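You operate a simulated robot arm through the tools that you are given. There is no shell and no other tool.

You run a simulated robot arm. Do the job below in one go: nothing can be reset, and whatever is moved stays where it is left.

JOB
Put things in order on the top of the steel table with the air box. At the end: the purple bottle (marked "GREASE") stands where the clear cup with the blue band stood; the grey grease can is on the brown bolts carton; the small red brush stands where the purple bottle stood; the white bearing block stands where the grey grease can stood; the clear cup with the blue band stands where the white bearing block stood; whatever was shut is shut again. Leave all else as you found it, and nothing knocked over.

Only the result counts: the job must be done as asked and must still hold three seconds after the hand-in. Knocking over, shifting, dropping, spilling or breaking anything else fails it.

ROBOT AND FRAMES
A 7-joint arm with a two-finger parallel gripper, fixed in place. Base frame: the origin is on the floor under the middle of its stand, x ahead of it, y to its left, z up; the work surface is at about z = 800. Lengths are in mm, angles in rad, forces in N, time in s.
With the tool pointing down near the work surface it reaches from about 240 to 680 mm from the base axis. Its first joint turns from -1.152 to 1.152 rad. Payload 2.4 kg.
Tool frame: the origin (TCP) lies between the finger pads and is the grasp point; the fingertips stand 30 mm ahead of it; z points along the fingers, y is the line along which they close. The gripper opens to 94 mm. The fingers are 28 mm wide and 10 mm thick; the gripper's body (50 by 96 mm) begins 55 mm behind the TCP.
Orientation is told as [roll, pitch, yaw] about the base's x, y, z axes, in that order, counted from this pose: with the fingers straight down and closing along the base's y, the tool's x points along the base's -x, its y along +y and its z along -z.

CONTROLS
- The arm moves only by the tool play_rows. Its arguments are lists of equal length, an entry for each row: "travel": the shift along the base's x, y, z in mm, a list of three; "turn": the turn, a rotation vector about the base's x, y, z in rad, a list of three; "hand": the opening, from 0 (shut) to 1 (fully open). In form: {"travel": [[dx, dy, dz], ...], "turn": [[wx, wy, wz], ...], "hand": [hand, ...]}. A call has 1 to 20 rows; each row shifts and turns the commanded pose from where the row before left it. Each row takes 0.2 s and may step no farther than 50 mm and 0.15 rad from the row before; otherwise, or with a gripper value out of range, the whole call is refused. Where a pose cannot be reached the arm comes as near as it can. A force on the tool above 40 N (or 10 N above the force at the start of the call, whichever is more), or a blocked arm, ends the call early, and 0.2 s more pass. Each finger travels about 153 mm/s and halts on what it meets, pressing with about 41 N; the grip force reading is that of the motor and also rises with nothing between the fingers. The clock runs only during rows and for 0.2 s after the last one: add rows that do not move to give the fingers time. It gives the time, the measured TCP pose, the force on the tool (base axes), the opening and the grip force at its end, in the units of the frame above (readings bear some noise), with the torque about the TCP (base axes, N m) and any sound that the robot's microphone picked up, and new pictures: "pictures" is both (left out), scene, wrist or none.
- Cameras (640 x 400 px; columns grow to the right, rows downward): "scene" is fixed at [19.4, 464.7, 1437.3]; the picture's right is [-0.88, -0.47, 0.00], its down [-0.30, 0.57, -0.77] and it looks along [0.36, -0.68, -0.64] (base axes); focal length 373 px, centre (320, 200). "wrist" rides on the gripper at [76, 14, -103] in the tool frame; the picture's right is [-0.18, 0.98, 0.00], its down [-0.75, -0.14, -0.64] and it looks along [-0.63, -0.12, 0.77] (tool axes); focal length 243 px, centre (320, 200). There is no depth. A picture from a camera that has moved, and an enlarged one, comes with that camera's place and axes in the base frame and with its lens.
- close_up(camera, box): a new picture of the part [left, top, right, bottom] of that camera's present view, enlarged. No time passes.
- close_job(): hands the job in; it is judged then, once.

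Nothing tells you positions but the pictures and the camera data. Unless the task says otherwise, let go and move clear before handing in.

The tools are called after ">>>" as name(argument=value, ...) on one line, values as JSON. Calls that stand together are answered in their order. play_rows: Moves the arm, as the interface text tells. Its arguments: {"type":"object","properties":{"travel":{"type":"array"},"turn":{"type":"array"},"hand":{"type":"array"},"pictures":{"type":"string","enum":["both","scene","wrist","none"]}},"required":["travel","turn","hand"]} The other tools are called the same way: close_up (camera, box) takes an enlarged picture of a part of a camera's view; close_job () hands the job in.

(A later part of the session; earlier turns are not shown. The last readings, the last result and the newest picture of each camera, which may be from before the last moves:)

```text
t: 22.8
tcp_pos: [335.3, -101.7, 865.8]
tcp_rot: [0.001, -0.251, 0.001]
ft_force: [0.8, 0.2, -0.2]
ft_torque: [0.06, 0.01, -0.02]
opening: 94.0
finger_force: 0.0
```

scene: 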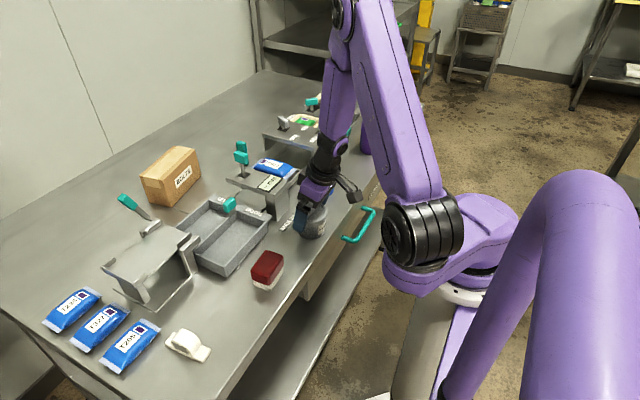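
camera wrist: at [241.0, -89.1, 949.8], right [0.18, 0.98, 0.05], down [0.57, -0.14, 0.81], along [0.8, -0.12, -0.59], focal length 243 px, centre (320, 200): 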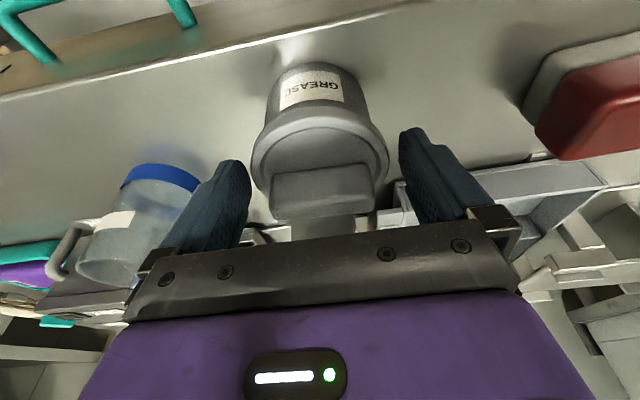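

The position is good now, so I'll close on the lid rim.

>>> play_rows(travel=[[0, 0, 0], [0, 0, 0], [0, 0, 0], [0, 0, 0], [0, 0, 0]], turn=[[0, 0, 0], [0, 0, 0], [0, 0, 0], [0, 0, 0], [0, 0, 0]], hand=[0.88, 0.82, 0.77, 0.7, 0.6])

>>> close_up(camera="wrist", box=[200, 40, 440, 240])

>>> close_up(camera="scene", box=[240, 130, 360, 260])

```text
t: 24.0
tcp_pos: [334.2, -100.9, 865.6]
tcp_rot: [-0.001, -0.252, 0.001]
ft_force: [0.6, -0.3, 0.0]
ft_torque: [-0.05, 0.01, -0.04]
opening: 76.6
finger_force: 40.4
camera wrist: at [235.6, -88.0, 946.2], right [0.18, 0.98, 0.05], down [0.57, -0.14, 0.81], along [0.8, -0.12, -0.59], focal length 243 px, centre (320, 200)
```

scene: 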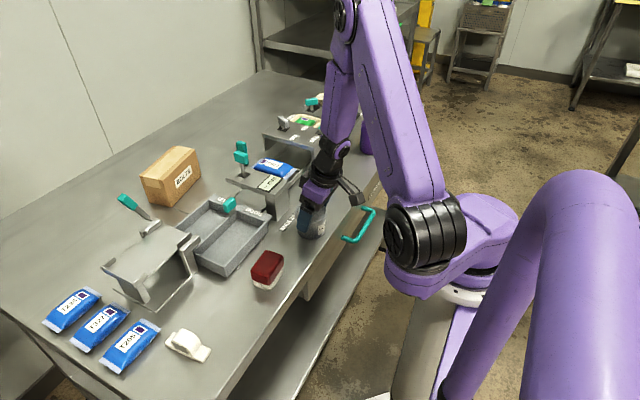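
wrist: 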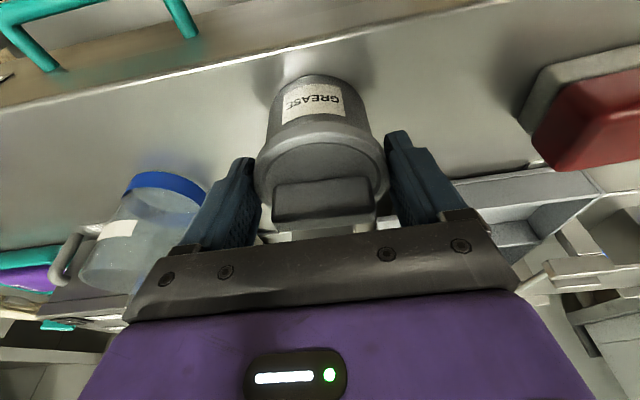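

```text
2.00 times, centred on (320, 140) of wrist
camera zoom: at [235.6, -88.0, 946.2], right [0.18, 0.98, 0.05], down [0.57, -0.14, 0.81], along [0.8, -0.12, -0.59], focal length 485 px, centre (320, 320)
```

zoom: 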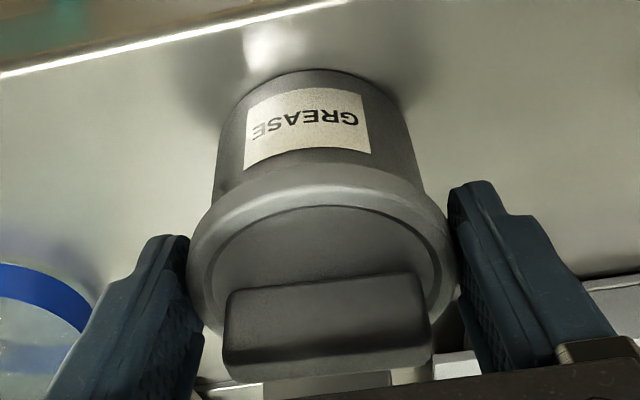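

```text
3.08 times, centred on (300, 195) of scene
camera zoom: at [19.4, 464.7, 1437.3], right [-0.88, -0.47, 0.0], down [-0.3, 0.57, -0.77], along [0.36, -0.68, -0.64], focal length 1149 px, centre (382, 215)
```

zoom: 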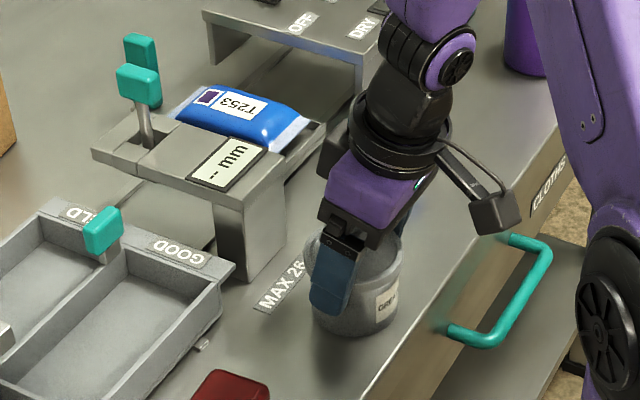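

The grip closed at 76.6 mm with about 40 N. I'll lift 15 mm slowly to see whether the whole can comes up or only its lid.

>>> play_rows(travel=[[0, 0, 4], [0, 0, 5], [0, 0, 6], [0, 0, 0]], turn=[[0, 0, 0], [0, 0, 0], [0, 0, 0], [0, 0, 0]], hand=[0.6, 0.6, 0.6, 0.6])

>>> close_up(camera="wrist", box=[200, 40, 440, 240])

>>> close_up(camera="scene", box=[240, 130, 360, 260])

```text
t: 25.0
tcp_pos: [335.9, -102.4, 881.5]
tcp_rot: [-0.001, -0.251, -0.001]
ft_force: [0.5, -0.2, -2.6]
ft_torque: [0.02, 0.02, -0.03]
opening: 77.0
finger_force: 41.2
camera wrist: at [235.7, -88.3, 961.1], right [0.18, 0.98, 0.05], down [0.57, -0.14, 0.81], along [0.8, -0.12, -0.59], focal length 243 px, centre (320, 200)
```

scene: 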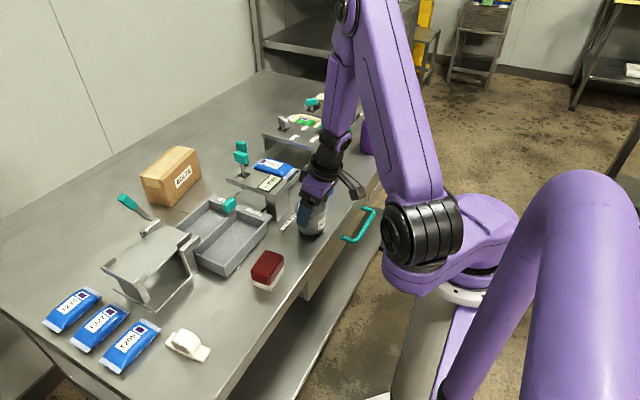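
wrist: 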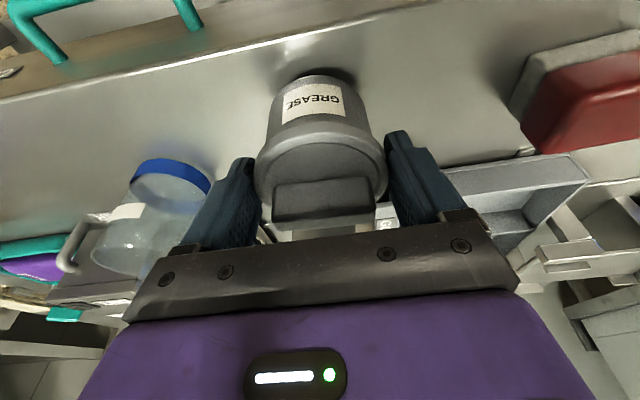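

```text
2.00 times, centred on (320, 140) of wrist
camera zoom: at [235.7, -88.3, 961.1], right [0.18, 0.98, 0.05], down [0.57, -0.14, 0.81], along [0.8, -0.12, -0.59], focal length 485 px, centre (320, 320)
```

zoom: 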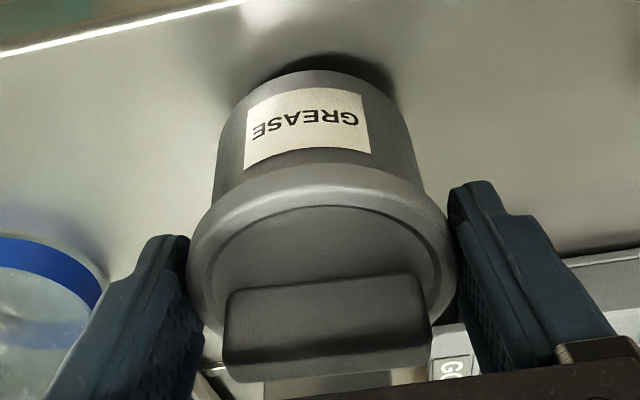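

```text
3.08 times, centred on (300, 195) of scene
camera zoom: at [19.5, 464.7, 1437.3], right [-0.88, -0.47, 0.0], down [-0.3, 0.57, -0.77], along [0.36, -0.68, -0.64], focal length 1149 px, centre (382, 215)
```

zoom: 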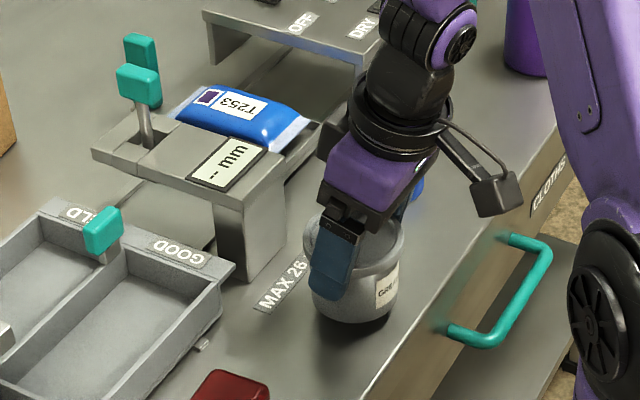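

The whole can lifts cleanly, weighing about 2.6 N, and sits firmly in the grip. I'll raise it well clear in small steps.

>>> play_rows(travel=[[0, 0, 12], [0, 0, 18], [0, 0, 20], [0, 0, 20], [0, 0, 20], [0, 0, 20], [0, 0, 20], [0, 0, 20], [0, 0, 12], [0, 0, 6], [0, 0, 0]], turn=[[0, 0, 0], [0, 0, 0], [0, 0, 0], [0, 0, 0], [0, 0, 0], [0, 0, 0], [0, 0, 0], [0, 0, 0], [0, 0, 0], [0, 0, 0], [0, 0, 0]], hand=[0.6, 0.6, 0.6, 0.6, 0.6, 0.6, 0.6, 0.6, 0.6, 0.6, 0.6])

```text
t: 27.4
tcp_pos: [335.1, -100.4, 1047.8]
tcp_rot: [0.001, -0.248, 0.0]
ft_force: [-0.4, 0.5, -1.7]
ft_torque: [0.0, 0.01, 0.0]
opening: 76.9
finger_force: 40.5
camera wrist: at [235.3, -87.6, 1129.0], right [0.18, 0.98, 0.05], down [0.57, -0.14, 0.81], along [0.8, -0.12, -0.59], focal length 243 px, centre (320, 200)
```

scene: 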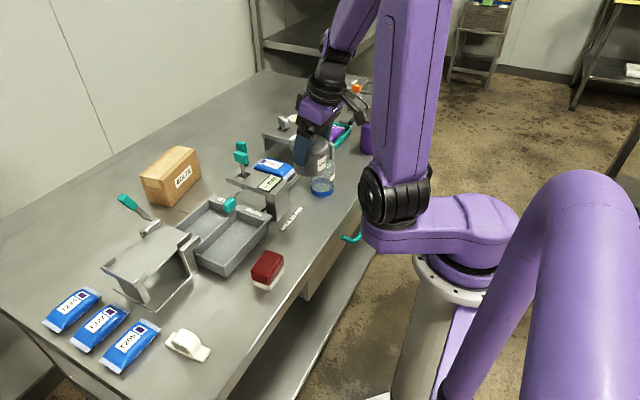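
wrist: 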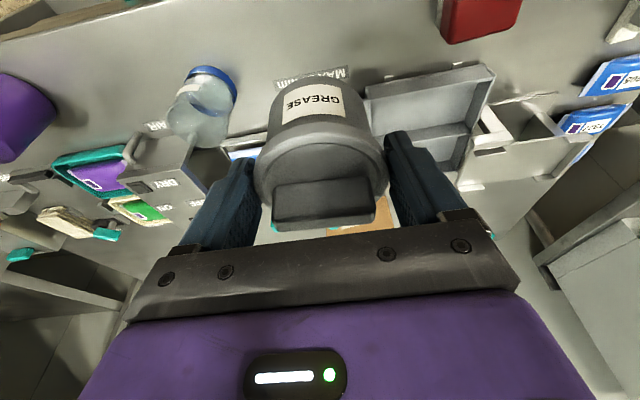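

The can is well clear and steady. I'll carry it forward over the gauge at a moderate speed.

>>> play_rows(travel=[[10, 1, 0], [18, 2, 0], [24, 3, 0], [24, 3, 0], [24, 3, 0], [24, 3, 0], [24, 3, 0], [24, 3, 0], [24, 3, 0], [24, 3, 0], [24, 3, 0], [16, 3, 0], [8, 1, 0], [0, 0, 0]], turn=[[0, 0, 0], [0, 0, 0], [0, 0, 0], [0, 0, 0], [0, 0, 0], [0, 0, 0], [0, 0, 0], [0, 0, 0], [0, 0, 0], [0, 0, 0], [0, 0, 0], [0, 0, 0], [0, 0, 0], [0, 0, 0]], hand=[0.6, 0.6, 0.6, 0.6, 0.6, 0.6, 0.6, 0.6, 0.6, 0.6, 0.6, 0.6, 0.6, 0.6])

```text
t: 30.4
tcp_pos: [604.3, -67.4, 1049.3]
tcp_rot: [0.0, -0.249, 0.0]
ft_force: [0.1, -0.5, -3.2]
ft_torque: [0.02, 0.05, -0.03]
opening: 77.0
finger_force: 41.0
camera wrist: at [504.1, -53.6, 1129.4], right [0.18, 0.98, 0.05], down [0.57, -0.14, 0.81], along [0.8, -0.12, -0.59], focal length 243 px, centre (320, 200)
```

scene: 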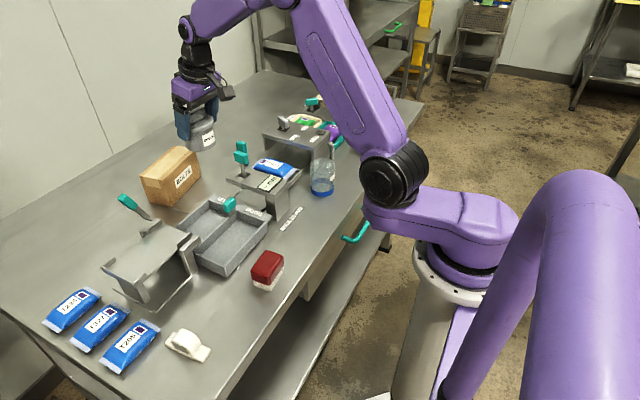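
wrist: 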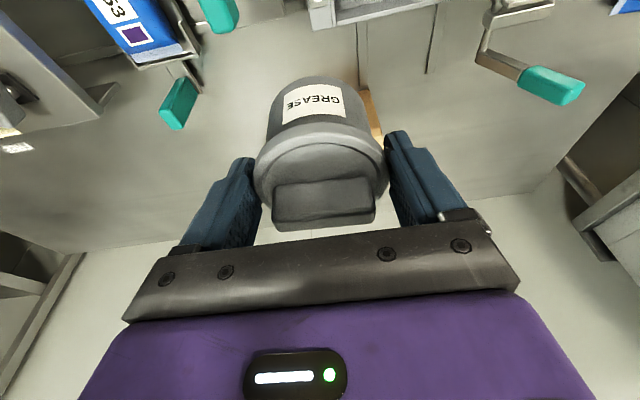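

It's carrying steadily at x≈604. I'll continue out to above the carton and lower part of the way.

>>> play_rows(travel=[[10, 1, 0], [20, 2, 0], [22, 3, 0], [22, 3, 0], [22, 3, 0], [20, 3, 0], [14, 0, 0], [6, 0, 0], [0, 0, -12], [0, 0, -18], [0, 0, -18], [0, 0, -12], [0, 0, 0]], turn=[[0, 0, 0], [0, 0, 0], [0, 0, 0], [0, 0, 0], [0, 0, 0], [0, 0, 0], [0, 0, 0], [0, 0, 0], [0, 0, 0], [0, 0, 0], [0, 0, 0], [0, 0, 0], [0, 0, 0]], hand=[0.6, 0.6, 0.6, 0.6, 0.6, 0.6, 0.6, 0.6, 0.6, 0.6, 0.6, 0.6, 0.6])

>>> close_up(camera="scene", box=[120, 90, 240, 220])

>>> close_up(camera="wrist", box=[200, 40, 440, 240])

```text
t: 33.2
tcp_pos: [729.7, -51.9, 987.8]
tcp_rot: [0.001, -0.252, 0.001]
ft_force: [0.0, -0.4, -2.8]
ft_torque: [-0.04, 0.03, 0.02]
opening: 76.6
finger_force: 40.9
out of reach, approached as far as the arm can: row 7, 8
camera wrist: at [630.6, -38.8, 1067.3], right [0.18, 0.98, 0.05], down [0.57, -0.14, 0.81], along [0.8, -0.12, -0.59], focal length 243 px, centre (320, 200)
```

scene: 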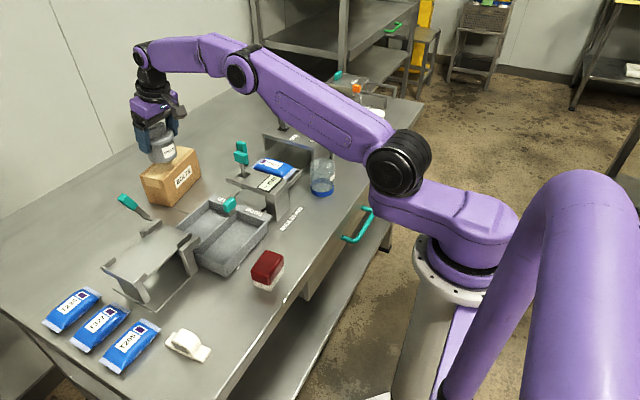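
wrist: 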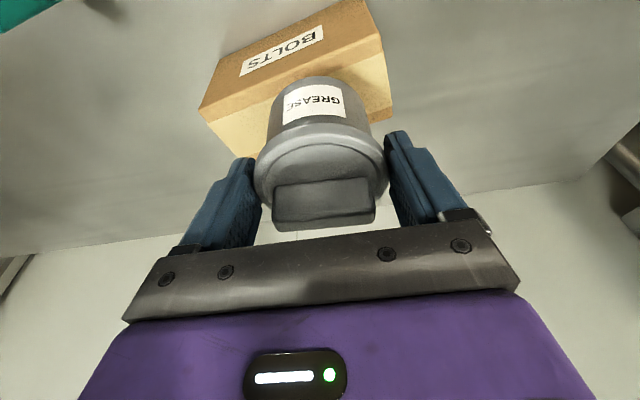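

```text
3.08 times, centred on (180, 155) of scene
camera zoom: at [19.5, 464.7, 1437.3], right [-0.88, -0.47, 0.0], down [-0.3, 0.57, -0.77], along [0.36, -0.68, -0.64], focal length 1149 px, centre (751, 338)
```

zoom: 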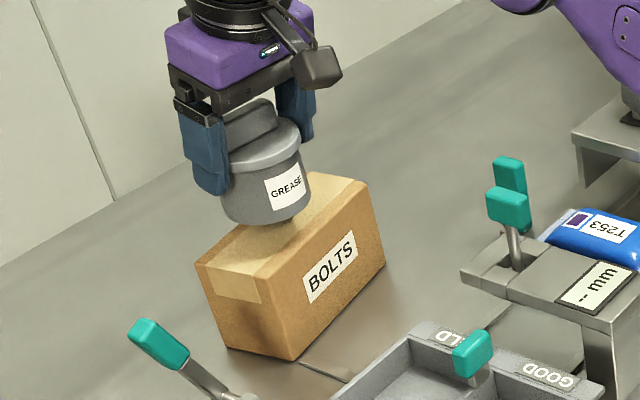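

```text
2.00 times, centred on (320, 140) of wrist
camera zoom: at [630.6, -38.8, 1067.3], right [0.18, 0.98, 0.05], down [0.57, -0.14, 0.81], along [0.8, -0.12, -0.59], focal length 485 px, centre (320, 320)
```

zoom: 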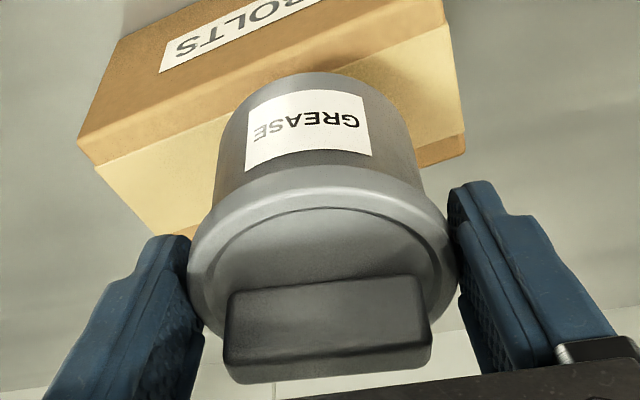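

Higher up the reach was limited to x≈730. I'll lower a bit more, where reach is better, then ease forward to about x=740.

>>> play_rows(travel=[[0, 0, -6], [0, 0, -8], [0, 0, -6], [3, 0, 0], [4, 0, 0], [3, 0, 0], [0, 0, 0]], turn=[[0, 0, 0], [0, 0, 0], [0, 0, 0], [0, 0, 0], [0, 0, 0], [0, 0, 0], [0, 0, 0]], hand=[0.6, 0.6, 0.6, 0.6, 0.6, 0.6, 0.6])

>>> close_up(camera="scene", box=[120, 90, 240, 220])

>>> close_up(camera="wrist", box=[200, 40, 440, 240])

```text
t: 34.8
tcp_pos: [740.2, -50.3, 966.3]
tcp_rot: [0.001, -0.251, 0.0]
ft_force: [0.0, -0.8, -2.6]
ft_torque: [-0.02, 0.02, -0.01]
opening: 77.0
finger_force: 40.9
camera wrist: at [640.3, -37.8, 1046.9], right [0.18, 0.98, 0.05], down [0.57, -0.14, 0.81], along [0.8, -0.12, -0.59], focal length 243 px, centre (320, 200)
```

scene: 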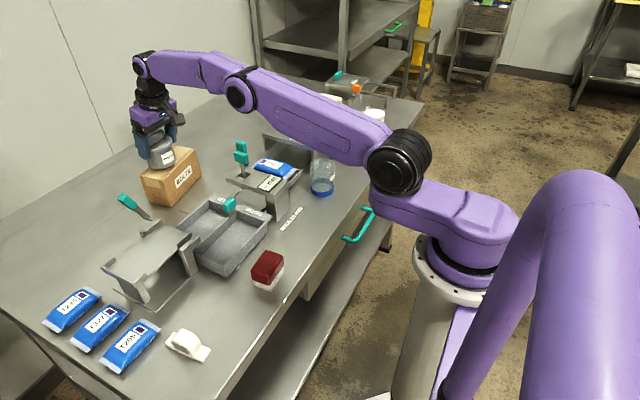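
wrist: 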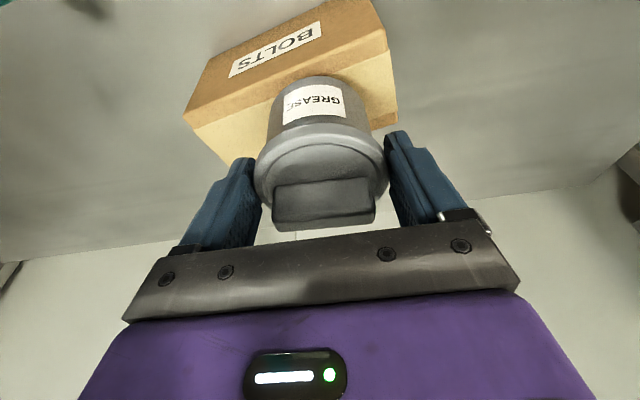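

```text
3.08 times, centred on (180, 155) of scene
camera zoom: at [19.5, 464.7, 1437.3], right [-0.88, -0.47, 0.0], down [-0.3, 0.57, -0.77], along [0.36, -0.68, -0.64], focal length 1149 px, centre (751, 338)
```

zoom: 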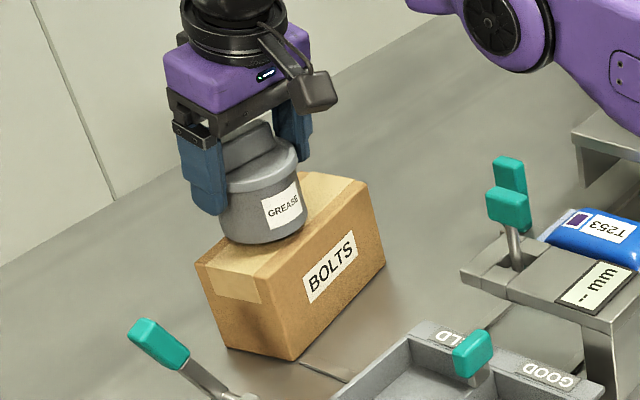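

```text
2.00 times, centred on (320, 140) of wrist
camera zoom: at [640.3, -37.8, 1046.9], right [0.18, 0.98, 0.05], down [0.57, -0.14, 0.81], along [0.8, -0.12, -0.59], focal length 485 px, centre (320, 320)
```

zoom: 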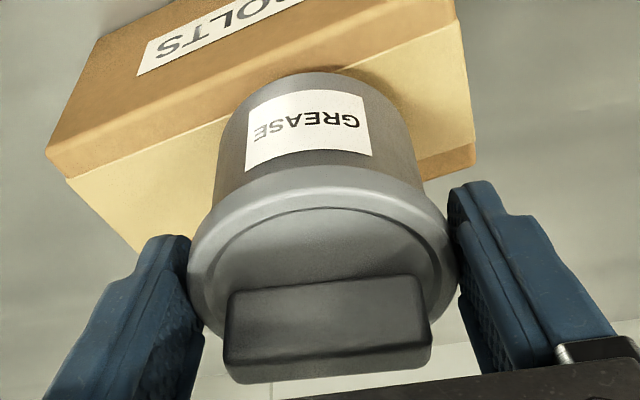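

The can is just above the carton top. I'll centre it slightly more and lower in very small steps, watching the force.

>>> play_rows(travel=[[0, -3, 0], [0, -3, 0], [0, 0, -2], [0, 0, -2], [0, 0, -1], [0, 0, 0]], turn=[[0, 0, 0], [0, 0, 0], [0, 0, 0], [0, 0, 0], [0, 0, 0], [0, 0, 0]], hand=[0.6, 0.6, 0.6, 0.6, 0.6, 0.6], pictures="none")

>>> play_rows(travel=[[0, 0, -1], [0, 0, -1], [0, 0, 0]], turn=[[0, 0, 0], [0, 0, 0], [0, 0, 0]], hand=[0.6, 0.6, 0.6])

>>> close_up(camera="scene", box=[120, 90, 240, 220])

```text
t: 36.2
tcp_pos: [740.6, -58.2, 960.7]
tcp_rot: [0.0, -0.251, 0.002]
ft_force: [0.2, -0.6, -2.6]
ft_torque: [0.01, 0.03, 0.01]
opening: 76.6
finger_force: 41.3
```

```text
t: 37.0
tcp_pos: [739.7, -59.1, 958.9]
tcp_rot: [0.0, -0.249, 0.001]
ft_force: [-0.7, 0.6, -1.7]
ft_torque: [0.01, 0.04, 0.0]
opening: 76.8
finger_force: 40.5
camera wrist: at [640.1, -44.7, 1039.1], right [0.18, 0.98, 0.05], down [0.57, -0.14, 0.81], along [0.8, -0.12, -0.59], focal length 243 px, centre (320, 200)
```

scene: 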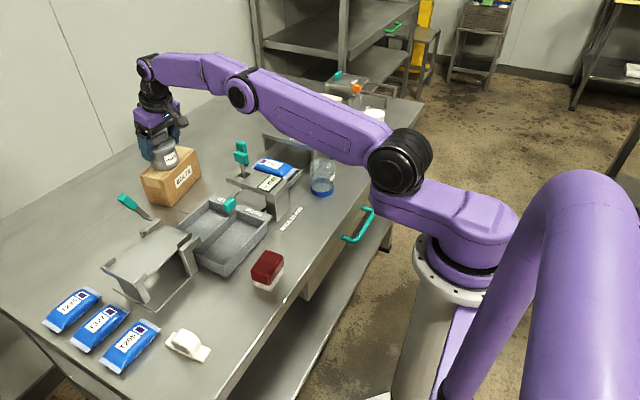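
wrist: 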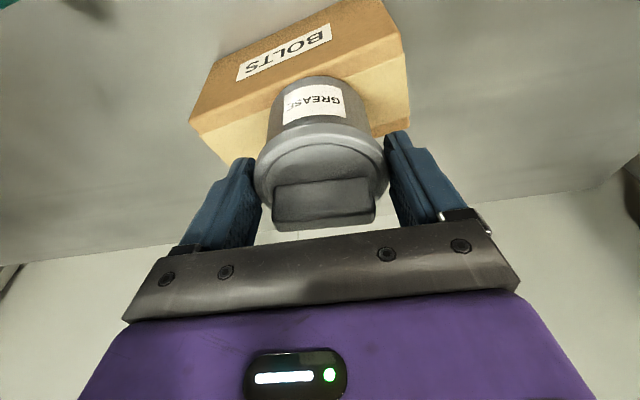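

```text
3.08 times, centred on (180, 155) of scene
camera zoom: at [19.5, 464.7, 1437.3], right [-0.88, -0.47, 0.0], down [-0.3, 0.57, -0.77], along [0.36, -0.68, -0.64], focal length 1149 px, centre (751, 338)
```

zoom: 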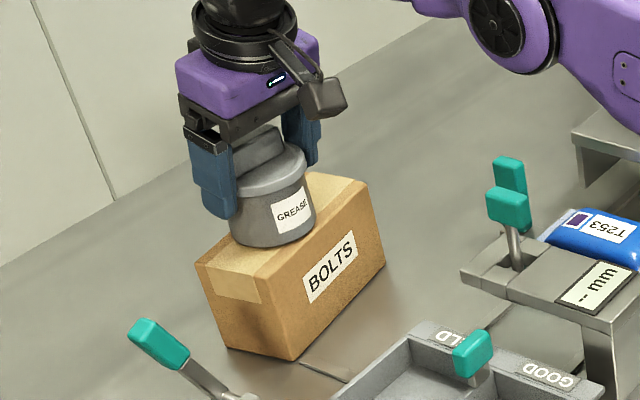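

There's no contact yet. I'll keep lowering a millimetre at a time.

>>> play_rows(travel=[[0, 0, -1], [0, 0, -1], [0, 0, 0]], turn=[[0, 0, 0], [0, 0, 0], [0, 0, 0]], hand=[0.6, 0.6, 0.6], pictures="none")

>>> play_rows(travel=[[0, 0, -1], [0, 0, 0]], turn=[[0, 0, 0], [0, 0, 0]], hand=[0.6, 0.6], pictures="none")

>>> close_up(camera="scene", box=[120, 90, 240, 220])

>>> close_up(camera="wrist", box=[200, 40, 440, 240])

```text
t: 37.8
tcp_pos: [738.9, -57.5, 957.4]
tcp_rot: [-0.002, -0.253, 0.001]
ft_force: [-1.2, 0.3, -2.2]
ft_torque: [-0.02, 0.04, 0.0]
opening: 77.1
finger_force: 40.7
```

```text
t: 38.4
tcp_pos: [738.8, -58.4, 957.6]
tcp_rot: [0.0, -0.252, -0.001]
ft_force: [0.7, 0.2, -2.5]
ft_torque: [0.0, 0.0, -0.02]
opening: 76.7
finger_force: 41.2
```

```text
3.08 times, centred on (180, 155) of scene
camera zoom: at [19.5, 464.7, 1437.3], right [-0.88, -0.47, 0.0], down [-0.3, 0.57, -0.77], along [0.36, -0.68, -0.64], focal length 1149 px, centre (751, 338)
```

zoom: 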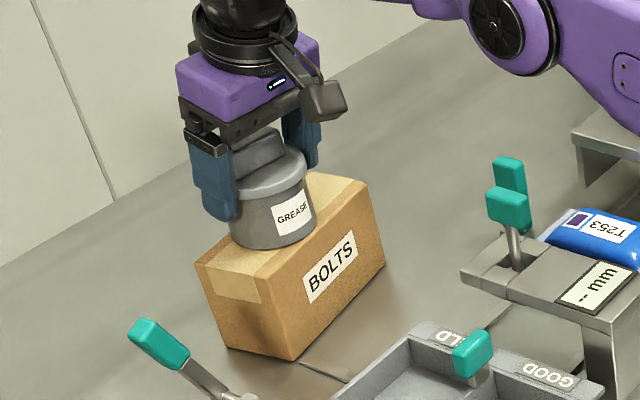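

```text
2.00 times, centred on (320, 140) of wrist
camera zoom: at [640.2, -44.3, 1036.9], right [0.18, 0.98, 0.05], down [0.57, -0.14, 0.81], along [0.8, -0.12, -0.59], focal length 485 px, centre (320, 320)
```

zoom: 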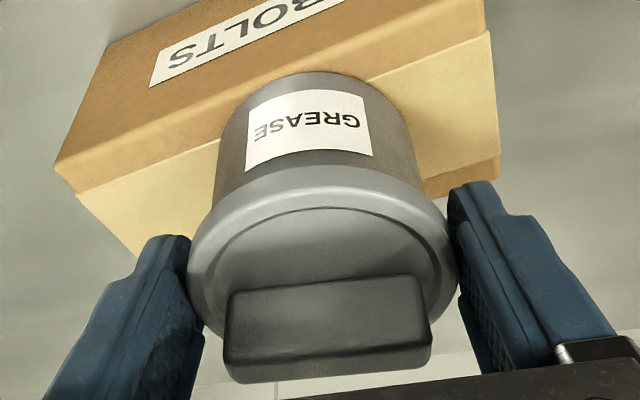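

Still only the can's weight shows on the force reading. I'll keep going down a millimetre at a time.

>>> play_rows(travel=[[0, 0, -1], [0, 0, -1], [0, 0, 0]], turn=[[0, 0, 0], [0, 0, 0], [0, 0, 0]], hand=[0.6, 0.6, 0.6], pictures="none")

>>> play_rows(travel=[[0, 0, -1], [0, 0, 0]], turn=[[0, 0, 0], [0, 0, 0]], hand=[0.6, 0.6], pictures="none")

```text
t: 39.2
tcp_pos: [740.3, -58.0, 956.3]
tcp_rot: [0.0, -0.253, 0.001]
ft_force: [0.4, 0.5, 2.3]
ft_torque: [-0.03, 0.05, 0.03]
opening: 76.7
finger_force: 41.7
heard: snap
```

```text
t: 39.8
tcp_pos: [740.7, -58.0, 954.5]
tcp_rot: [-0.001, -0.255, 0.0]
ft_force: [0.3, 0.5, 11.4]
ft_torque: [-0.07, 0.12, 0.02]
opening: 76.9
finger_force: 40.6
```

Contact is made (the reading is now +11 N), and a "snap" was heard. I'll back off a millimetre to relieve the pressure and look around before letting go.

>>> play_rows(travel=[[0, 0, 1], [0, 0, 0]], turn=[[0, 0, 0], [0, 0, 0]], hand=[0.6, 0.6])

>>> close_up(camera="scene", box=[120, 90, 240, 220])

>>> close_up(camera="wrist", box=[200, 0, 440, 200])

>>> close_up(camera="scene", box=[230, 60, 430, 240])

```text
t: 40.4
tcp_pos: [739.9, -56.9, 955.0]
tcp_rot: [0.001, -0.253, -0.001]
ft_force: [3.1, -0.8, 8.9]
ft_torque: [-0.11, -0.22, 0.01]
opening: 76.8
finger_force: 40.6
camera wrist: at [640.1, -44.3, 1035.4], right [0.18, 0.98, 0.05], down [0.57, -0.14, 0.81], along [0.8, -0.12, -0.58], focal length 243 px, centre (320, 200)
```

scene: 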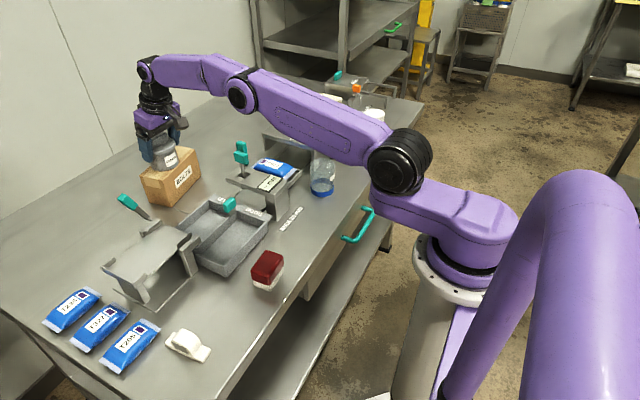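
wrist: 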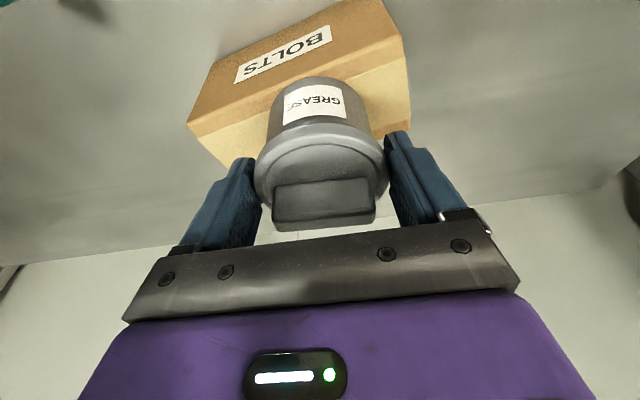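

```text
3.08 times, centred on (180, 155) of scene
camera zoom: at [19.3, 464.7, 1437.3], right [-0.88, -0.47, 0.0], down [-0.3, 0.57, -0.77], along [0.36, -0.68, -0.64], focal length 1149 px, centre (751, 338)
```

zoom: 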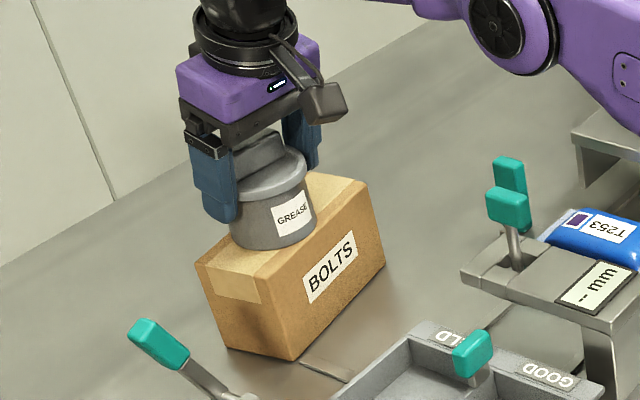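

```text
2.00 times, centred on (320, 100) of wrist
camera zoom: at [640.1, -44.3, 1035.4], right [0.18, 0.98, 0.05], down [0.57, -0.14, 0.81], along [0.8, -0.12, -0.58], focal length 485 px, centre (320, 400)
```

zoom: 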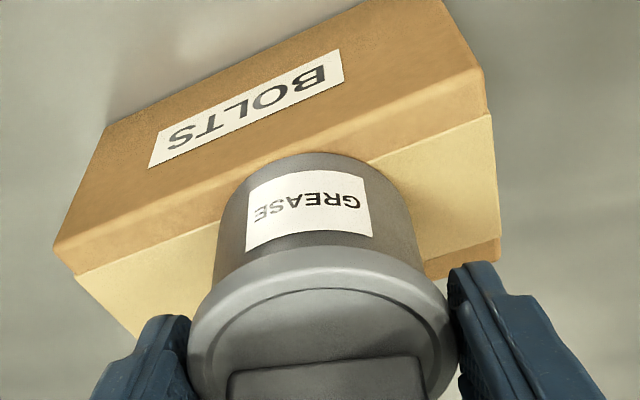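

```text
2.22 times, centred on (330, 150) of scene
camera zoom: at [19.3, 464.7, 1437.3], right [-0.88, -0.47, 0.0], down [-0.3, 0.57, -0.77], along [0.36, -0.68, -0.64], focal length 830 px, centre (298, 311)
```

zoom: 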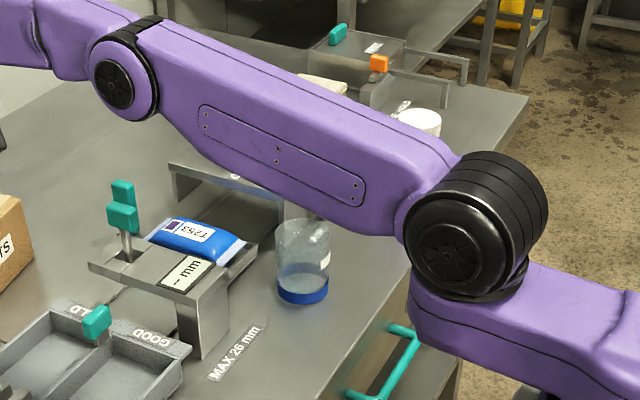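

The carton hasn't moved and the can sits flat on it, with slight pressure remaining. I'll ease up another millimetre, then open slowly.

>>> play_rows(travel=[[0, 0, 0.6], [0, 0, 0]], turn=[[0, 0, 0], [0, 0, 0]], hand=[0.6, 0.6], pictures="none")

>>> play_rows(travel=[[0, 0, 0], [0, 0, 0], [0, 0, 0], [0, 0, 0], [0, 0, 0]], turn=[[0, 0, 0], [0, 0, 0], [0, 0, 0], [0, 0, 0], [0, 0, 0]], hand=[0.82, 0.84, 0.88, 0.94, 1])

>>> close_up(camera="wrist", box=[200, 0, 440, 200])

>>> close_up(camera="scene", box=[120, 90, 240, 220])

```text
t: 41.0
tcp_pos: [739.0, -57.7, 956.0]
tcp_rot: [0.001, -0.252, -0.001]
ft_force: [1.6, 0.6, 8.0]
ft_torque: [-0.09, -0.18, 0.0]
opening: 76.7
finger_force: 41.1
```

```text
t: 42.2
tcp_pos: [738.9, -57.5, 954.4]
tcp_rot: [-0.001, -0.251, 0.001]
ft_force: [0.3, -0.3, -0.4]
ft_torque: [0.01, -0.01, -0.02]
opening: 93.9
finger_force: 0.1
heard: snap
camera wrist: at [640.3, -44.3, 1035.4], right [0.18, 0.98, 0.05], down [0.57, -0.14, 0.81], along [0.8, -0.12, -0.59], focal length 243 px, centre (320, 200)
```

scene: 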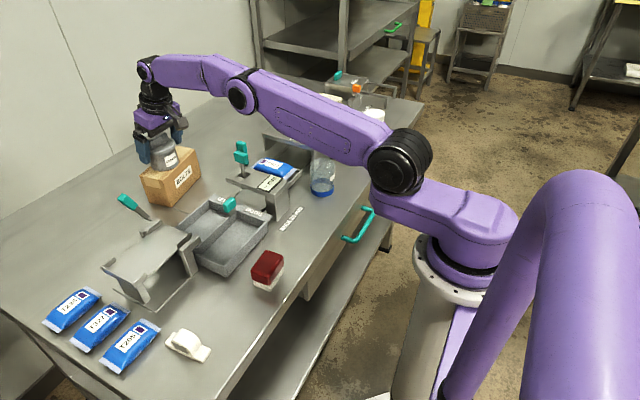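
wrist: 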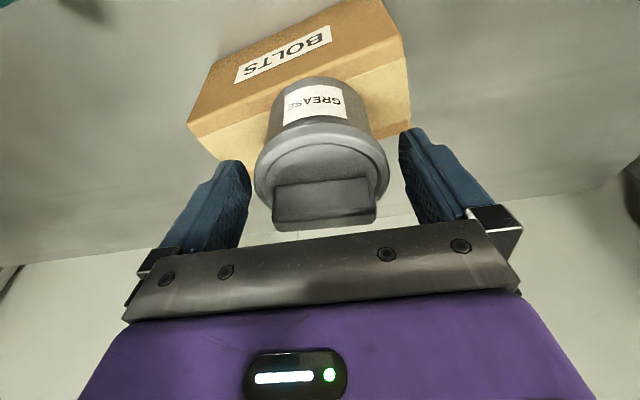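

```text
2.00 times, centred on (320, 100) of wrist
camera zoom: at [640.3, -44.3, 1035.4], right [0.18, 0.98, 0.05], down [0.57, -0.14, 0.81], along [0.8, -0.12, -0.59], focal length 485 px, centre (320, 400)
```

zoom: 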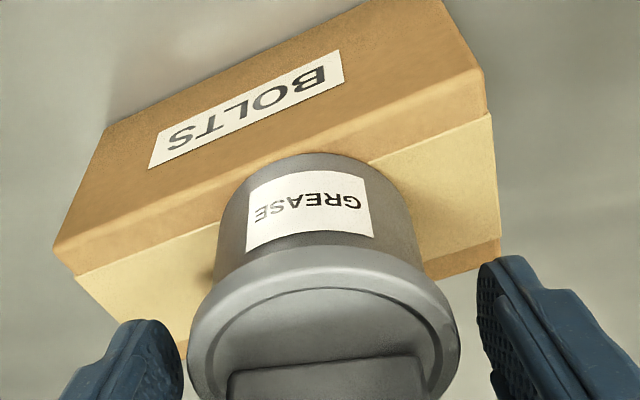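

```text
3.08 times, centred on (180, 155) of scene
camera zoom: at [19.4, 464.7, 1437.3], right [-0.88, -0.47, 0.0], down [-0.3, 0.57, -0.77], along [0.36, -0.68, -0.64], focal length 1149 px, centre (751, 338)
```

zoom: 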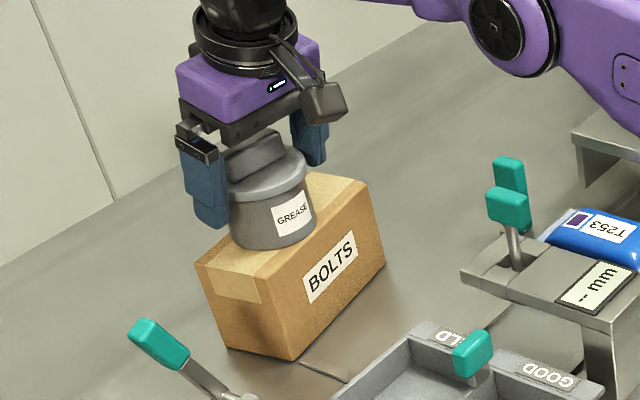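

The can is released and standing on the carton. There was a second "snap", so I'll look closely around the carton's foot and elsewhere before moving away.

>>> close_up(camera="scene", box=[150, 180, 230, 230])

>>> close_up(camera="scene", box=[100, 180, 260, 300])

>>> close_up(camera="wrist", box=[0, 0, 640, 400])

```text
8.00 times, centred on (190, 205) of scene
camera zoom: at [19.4, 464.7, 1437.3], right [-0.88, -0.47, 0.0], down [-0.3, 0.57, -0.77], along [0.36, -0.68, -0.64], focal length 2987 px, centre (1360, 160)
```

zoom: 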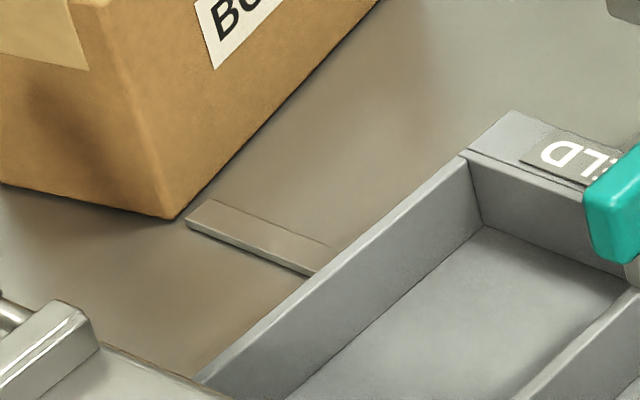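

```text
3.33 times, centred on (180, 240) of scene
camera zoom: at [19.4, 464.7, 1437.3], right [-0.88, -0.47, 0.0], down [-0.3, 0.57, -0.77], along [0.36, -0.68, -0.64], focal length 1244 px, centre (787, 67)
```

zoom: 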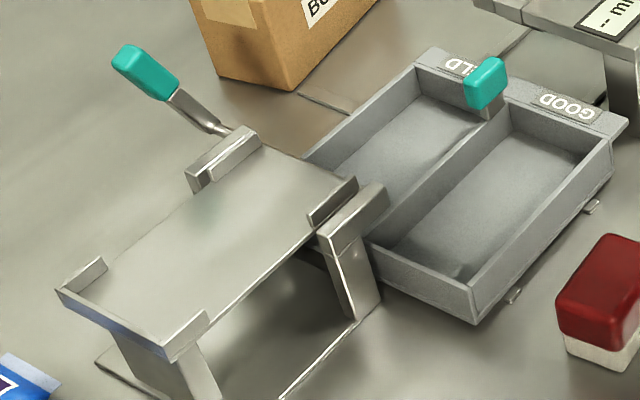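

```text
1.00 times, centred on (320, 200) of wrist (not enlarged: the box is as wide or as high as the picture)
camera zoom: at [640.3, -44.3, 1035.4], right [0.18, 0.98, 0.05], down [0.57, -0.14, 0.81], along [0.8, -0.12, -0.59], focal length 243 px, centre (320, 200)
```

zoom: 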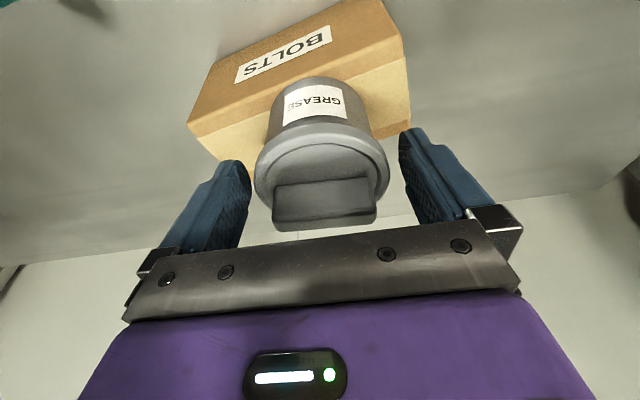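

Nothing seems out of place; the sounds most likely came from the can touching and settling. I'll back out along the tool axis.

>>> play_rows(travel=[[-2.5, 0, 9.7], [-4, 0, 15], [-5, 0, 19.4], [-5, 0, 19.4], [-6, 0, 19.4], [-10, 0, 15], [0, 0, 0]], turn=[[0, 0, 0], [0, 0, 0], [0, 0, 0], [0, 0, 0], [0, 0, 0], [0, 0, 0], [0, 0, 0]], hand=[1, 1, 1, 1, 1, 1, 1])

>>> close_up(camera="scene", box=[120, 90, 240, 220])

```text
t: 43.8
tcp_pos: [707.7, -56.8, 1052.9]
tcp_rot: [-0.001, -0.25, 0.0]
ft_force: [-0.4, 0.7, -0.6]
ft_torque: [-0.01, 0.03, -0.05]
opening: 94.2
finger_force: 0.1
camera wrist: at [608.3, -43.9, 1133.6], right [0.18, 0.98, 0.05], down [0.57, -0.14, 0.81], along [0.8, -0.12, -0.59], focal length 243 px, centre (320, 200)
```

scene: 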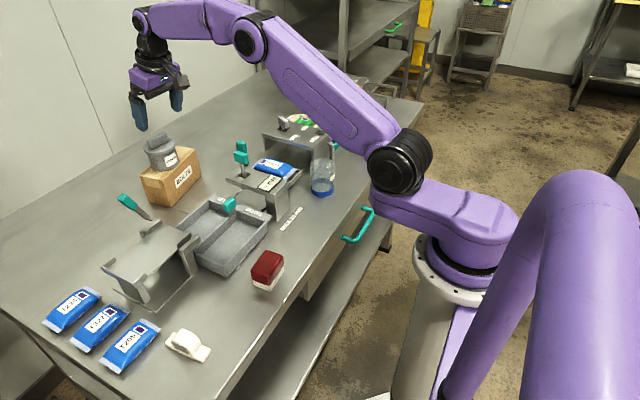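
wrist: 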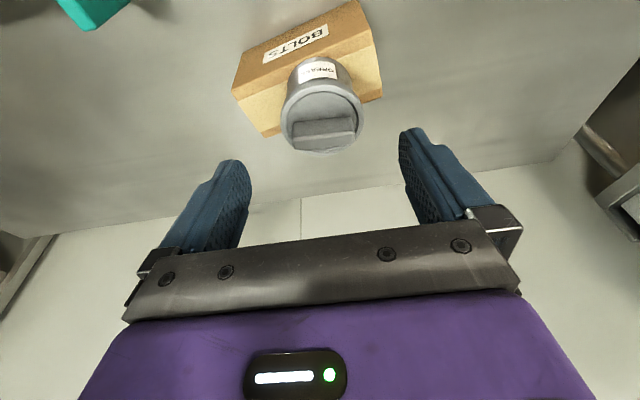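

```text
3.08 times, centred on (180, 155) of scene
camera zoom: at [19.4, 464.7, 1437.3], right [-0.88, -0.47, 0.0], down [-0.3, 0.57, -0.77], along [0.36, -0.68, -0.64], focal length 1149 px, centre (751, 338)
```

zoom: 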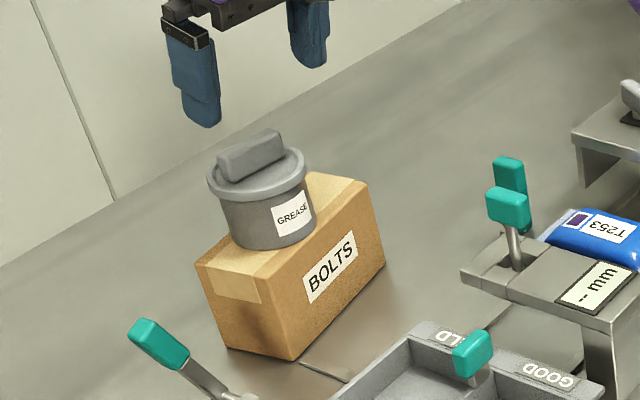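

The can stands level on the carton. Next is the white block: I'll back away, straighten the tool and go over to the block in small steps.

>>> play_rows(travel=[[-15, 5, 0], [-25, 8, 0], [-28, 10, 0], [-28, 10, 0], [-28, 10, 0], [-28, 10, 0], [-28, 10, 0], [-28, 10, 0], [-28, 10, 0], [-28, 12, 0], [-20, 14, 0], [-15, 14, 0], [0, 0, 0]], turn=[[0, 0, 0], [0, 0.03, 0], [0, 0.03, 0], [0, 0.03, 0], [0, 0.03, 0], [0, 0.03, 0], [0, 0.03, 0], [0, 0.03, 0], [0, 0.03, 0], [0, 0.01, 0], [0, 0, 0], [0, 0, 0], [0, 0, 0]], hand=[1, 1, 1, 1, 1, 1, 1, 1, 1, 1, 1, 1, 1])

```text
t: 46.6
tcp_pos: [407.9, 64.5, 1053.1]
tcp_rot: [0.0, -0.001, 0.003]
ft_force: [0.5, -0.1, 0.3]
ft_torque: [-0.03, 0.02, 0.0]
opening: 93.9
finger_force: 0.0
camera wrist: at [331.0, 78.3, 1155.5], right [0.18, 0.98, 0.0], down [0.75, -0.14, 0.64], along [0.63, -0.12, -0.77], focal length 243 px, centre (320, 200)
```

scene: 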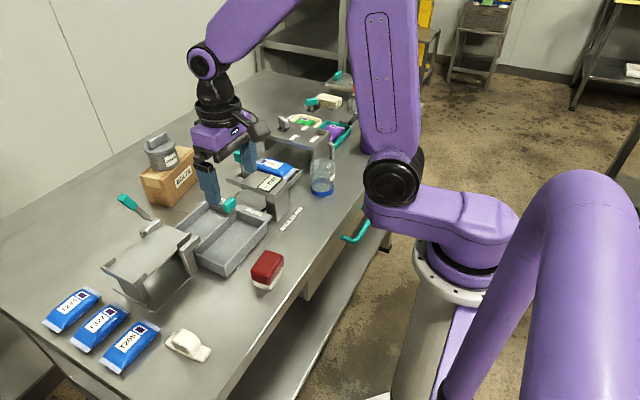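
wrist: 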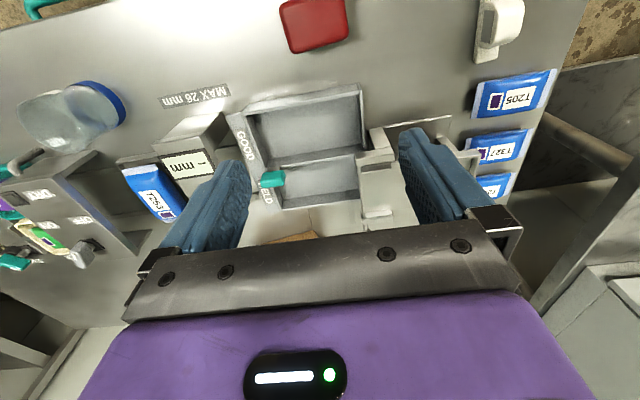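

The view is clear. I'll move over towards the block and look at it from closer above.

>>> play_rows(travel=[[-5, 15, 0], [-8, 25, -4], [-8, 28, -8], [-8, 28, -8], [-8, 28, -8], [-8, 28, -8], [-8, 20, -8], [-8, 14, -6], [0, 0, 0]], turn=[[0, 0, 0], [0, 0, 0], [0, 0, 0], [0, 0, 0], [0, 0, 0], [0, 0, 0], [0, 0, 0], [0, 0, 0], [0, 0, 0]], hand=[1, 1, 1, 1, 1, 1, 1, 1, 1])

>>> close_up(camera="wrist", box=[200, 20, 440, 180])

```text
t: 48.6
tcp_pos: [348.7, 251.1, 1003.5]
tcp_rot: [-0.001, 0.002, 0.0]
ft_force: [-0.1, -0.9, 1.1]
ft_torque: [0.01, -0.04, -0.03]
opening: 94.2
finger_force: 0.0
camera wrist: at [271.1, 264.8, 1105.5], right [0.18, 0.98, 0.0], down [0.75, -0.14, 0.64], along [0.63, -0.12, -0.77], focal length 243 px, centre (320, 200)
```

scene: 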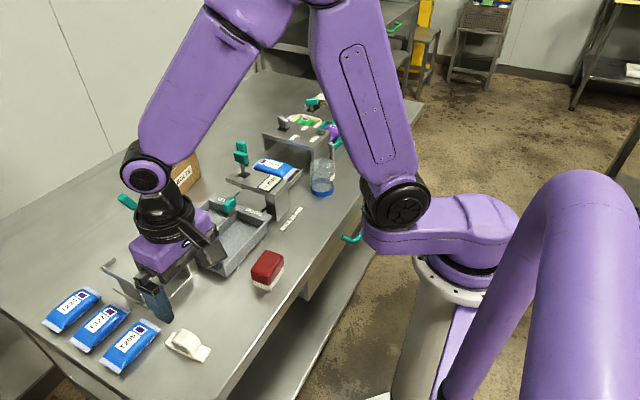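
wrist: 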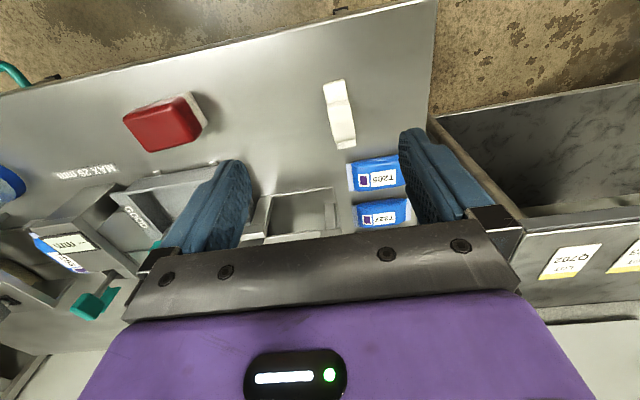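

```text
2.50 times, centred on (320, 100) of wrist
camera zoom: at [271.1, 264.8, 1105.5], right [0.18, 0.98, 0.0], down [0.75, -0.14, 0.64], along [0.63, -0.12, -0.77], focal length 606 px, centre (320, 450)
```

zoom: 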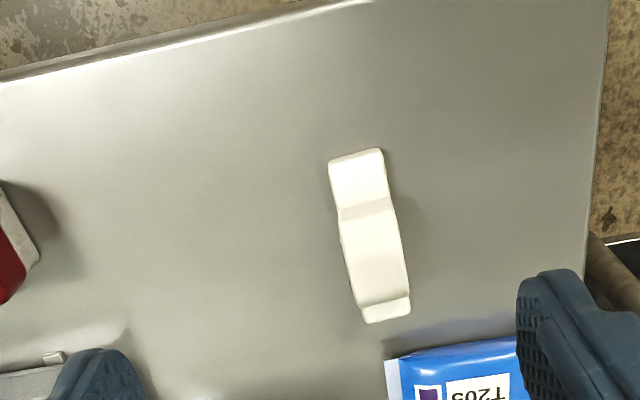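

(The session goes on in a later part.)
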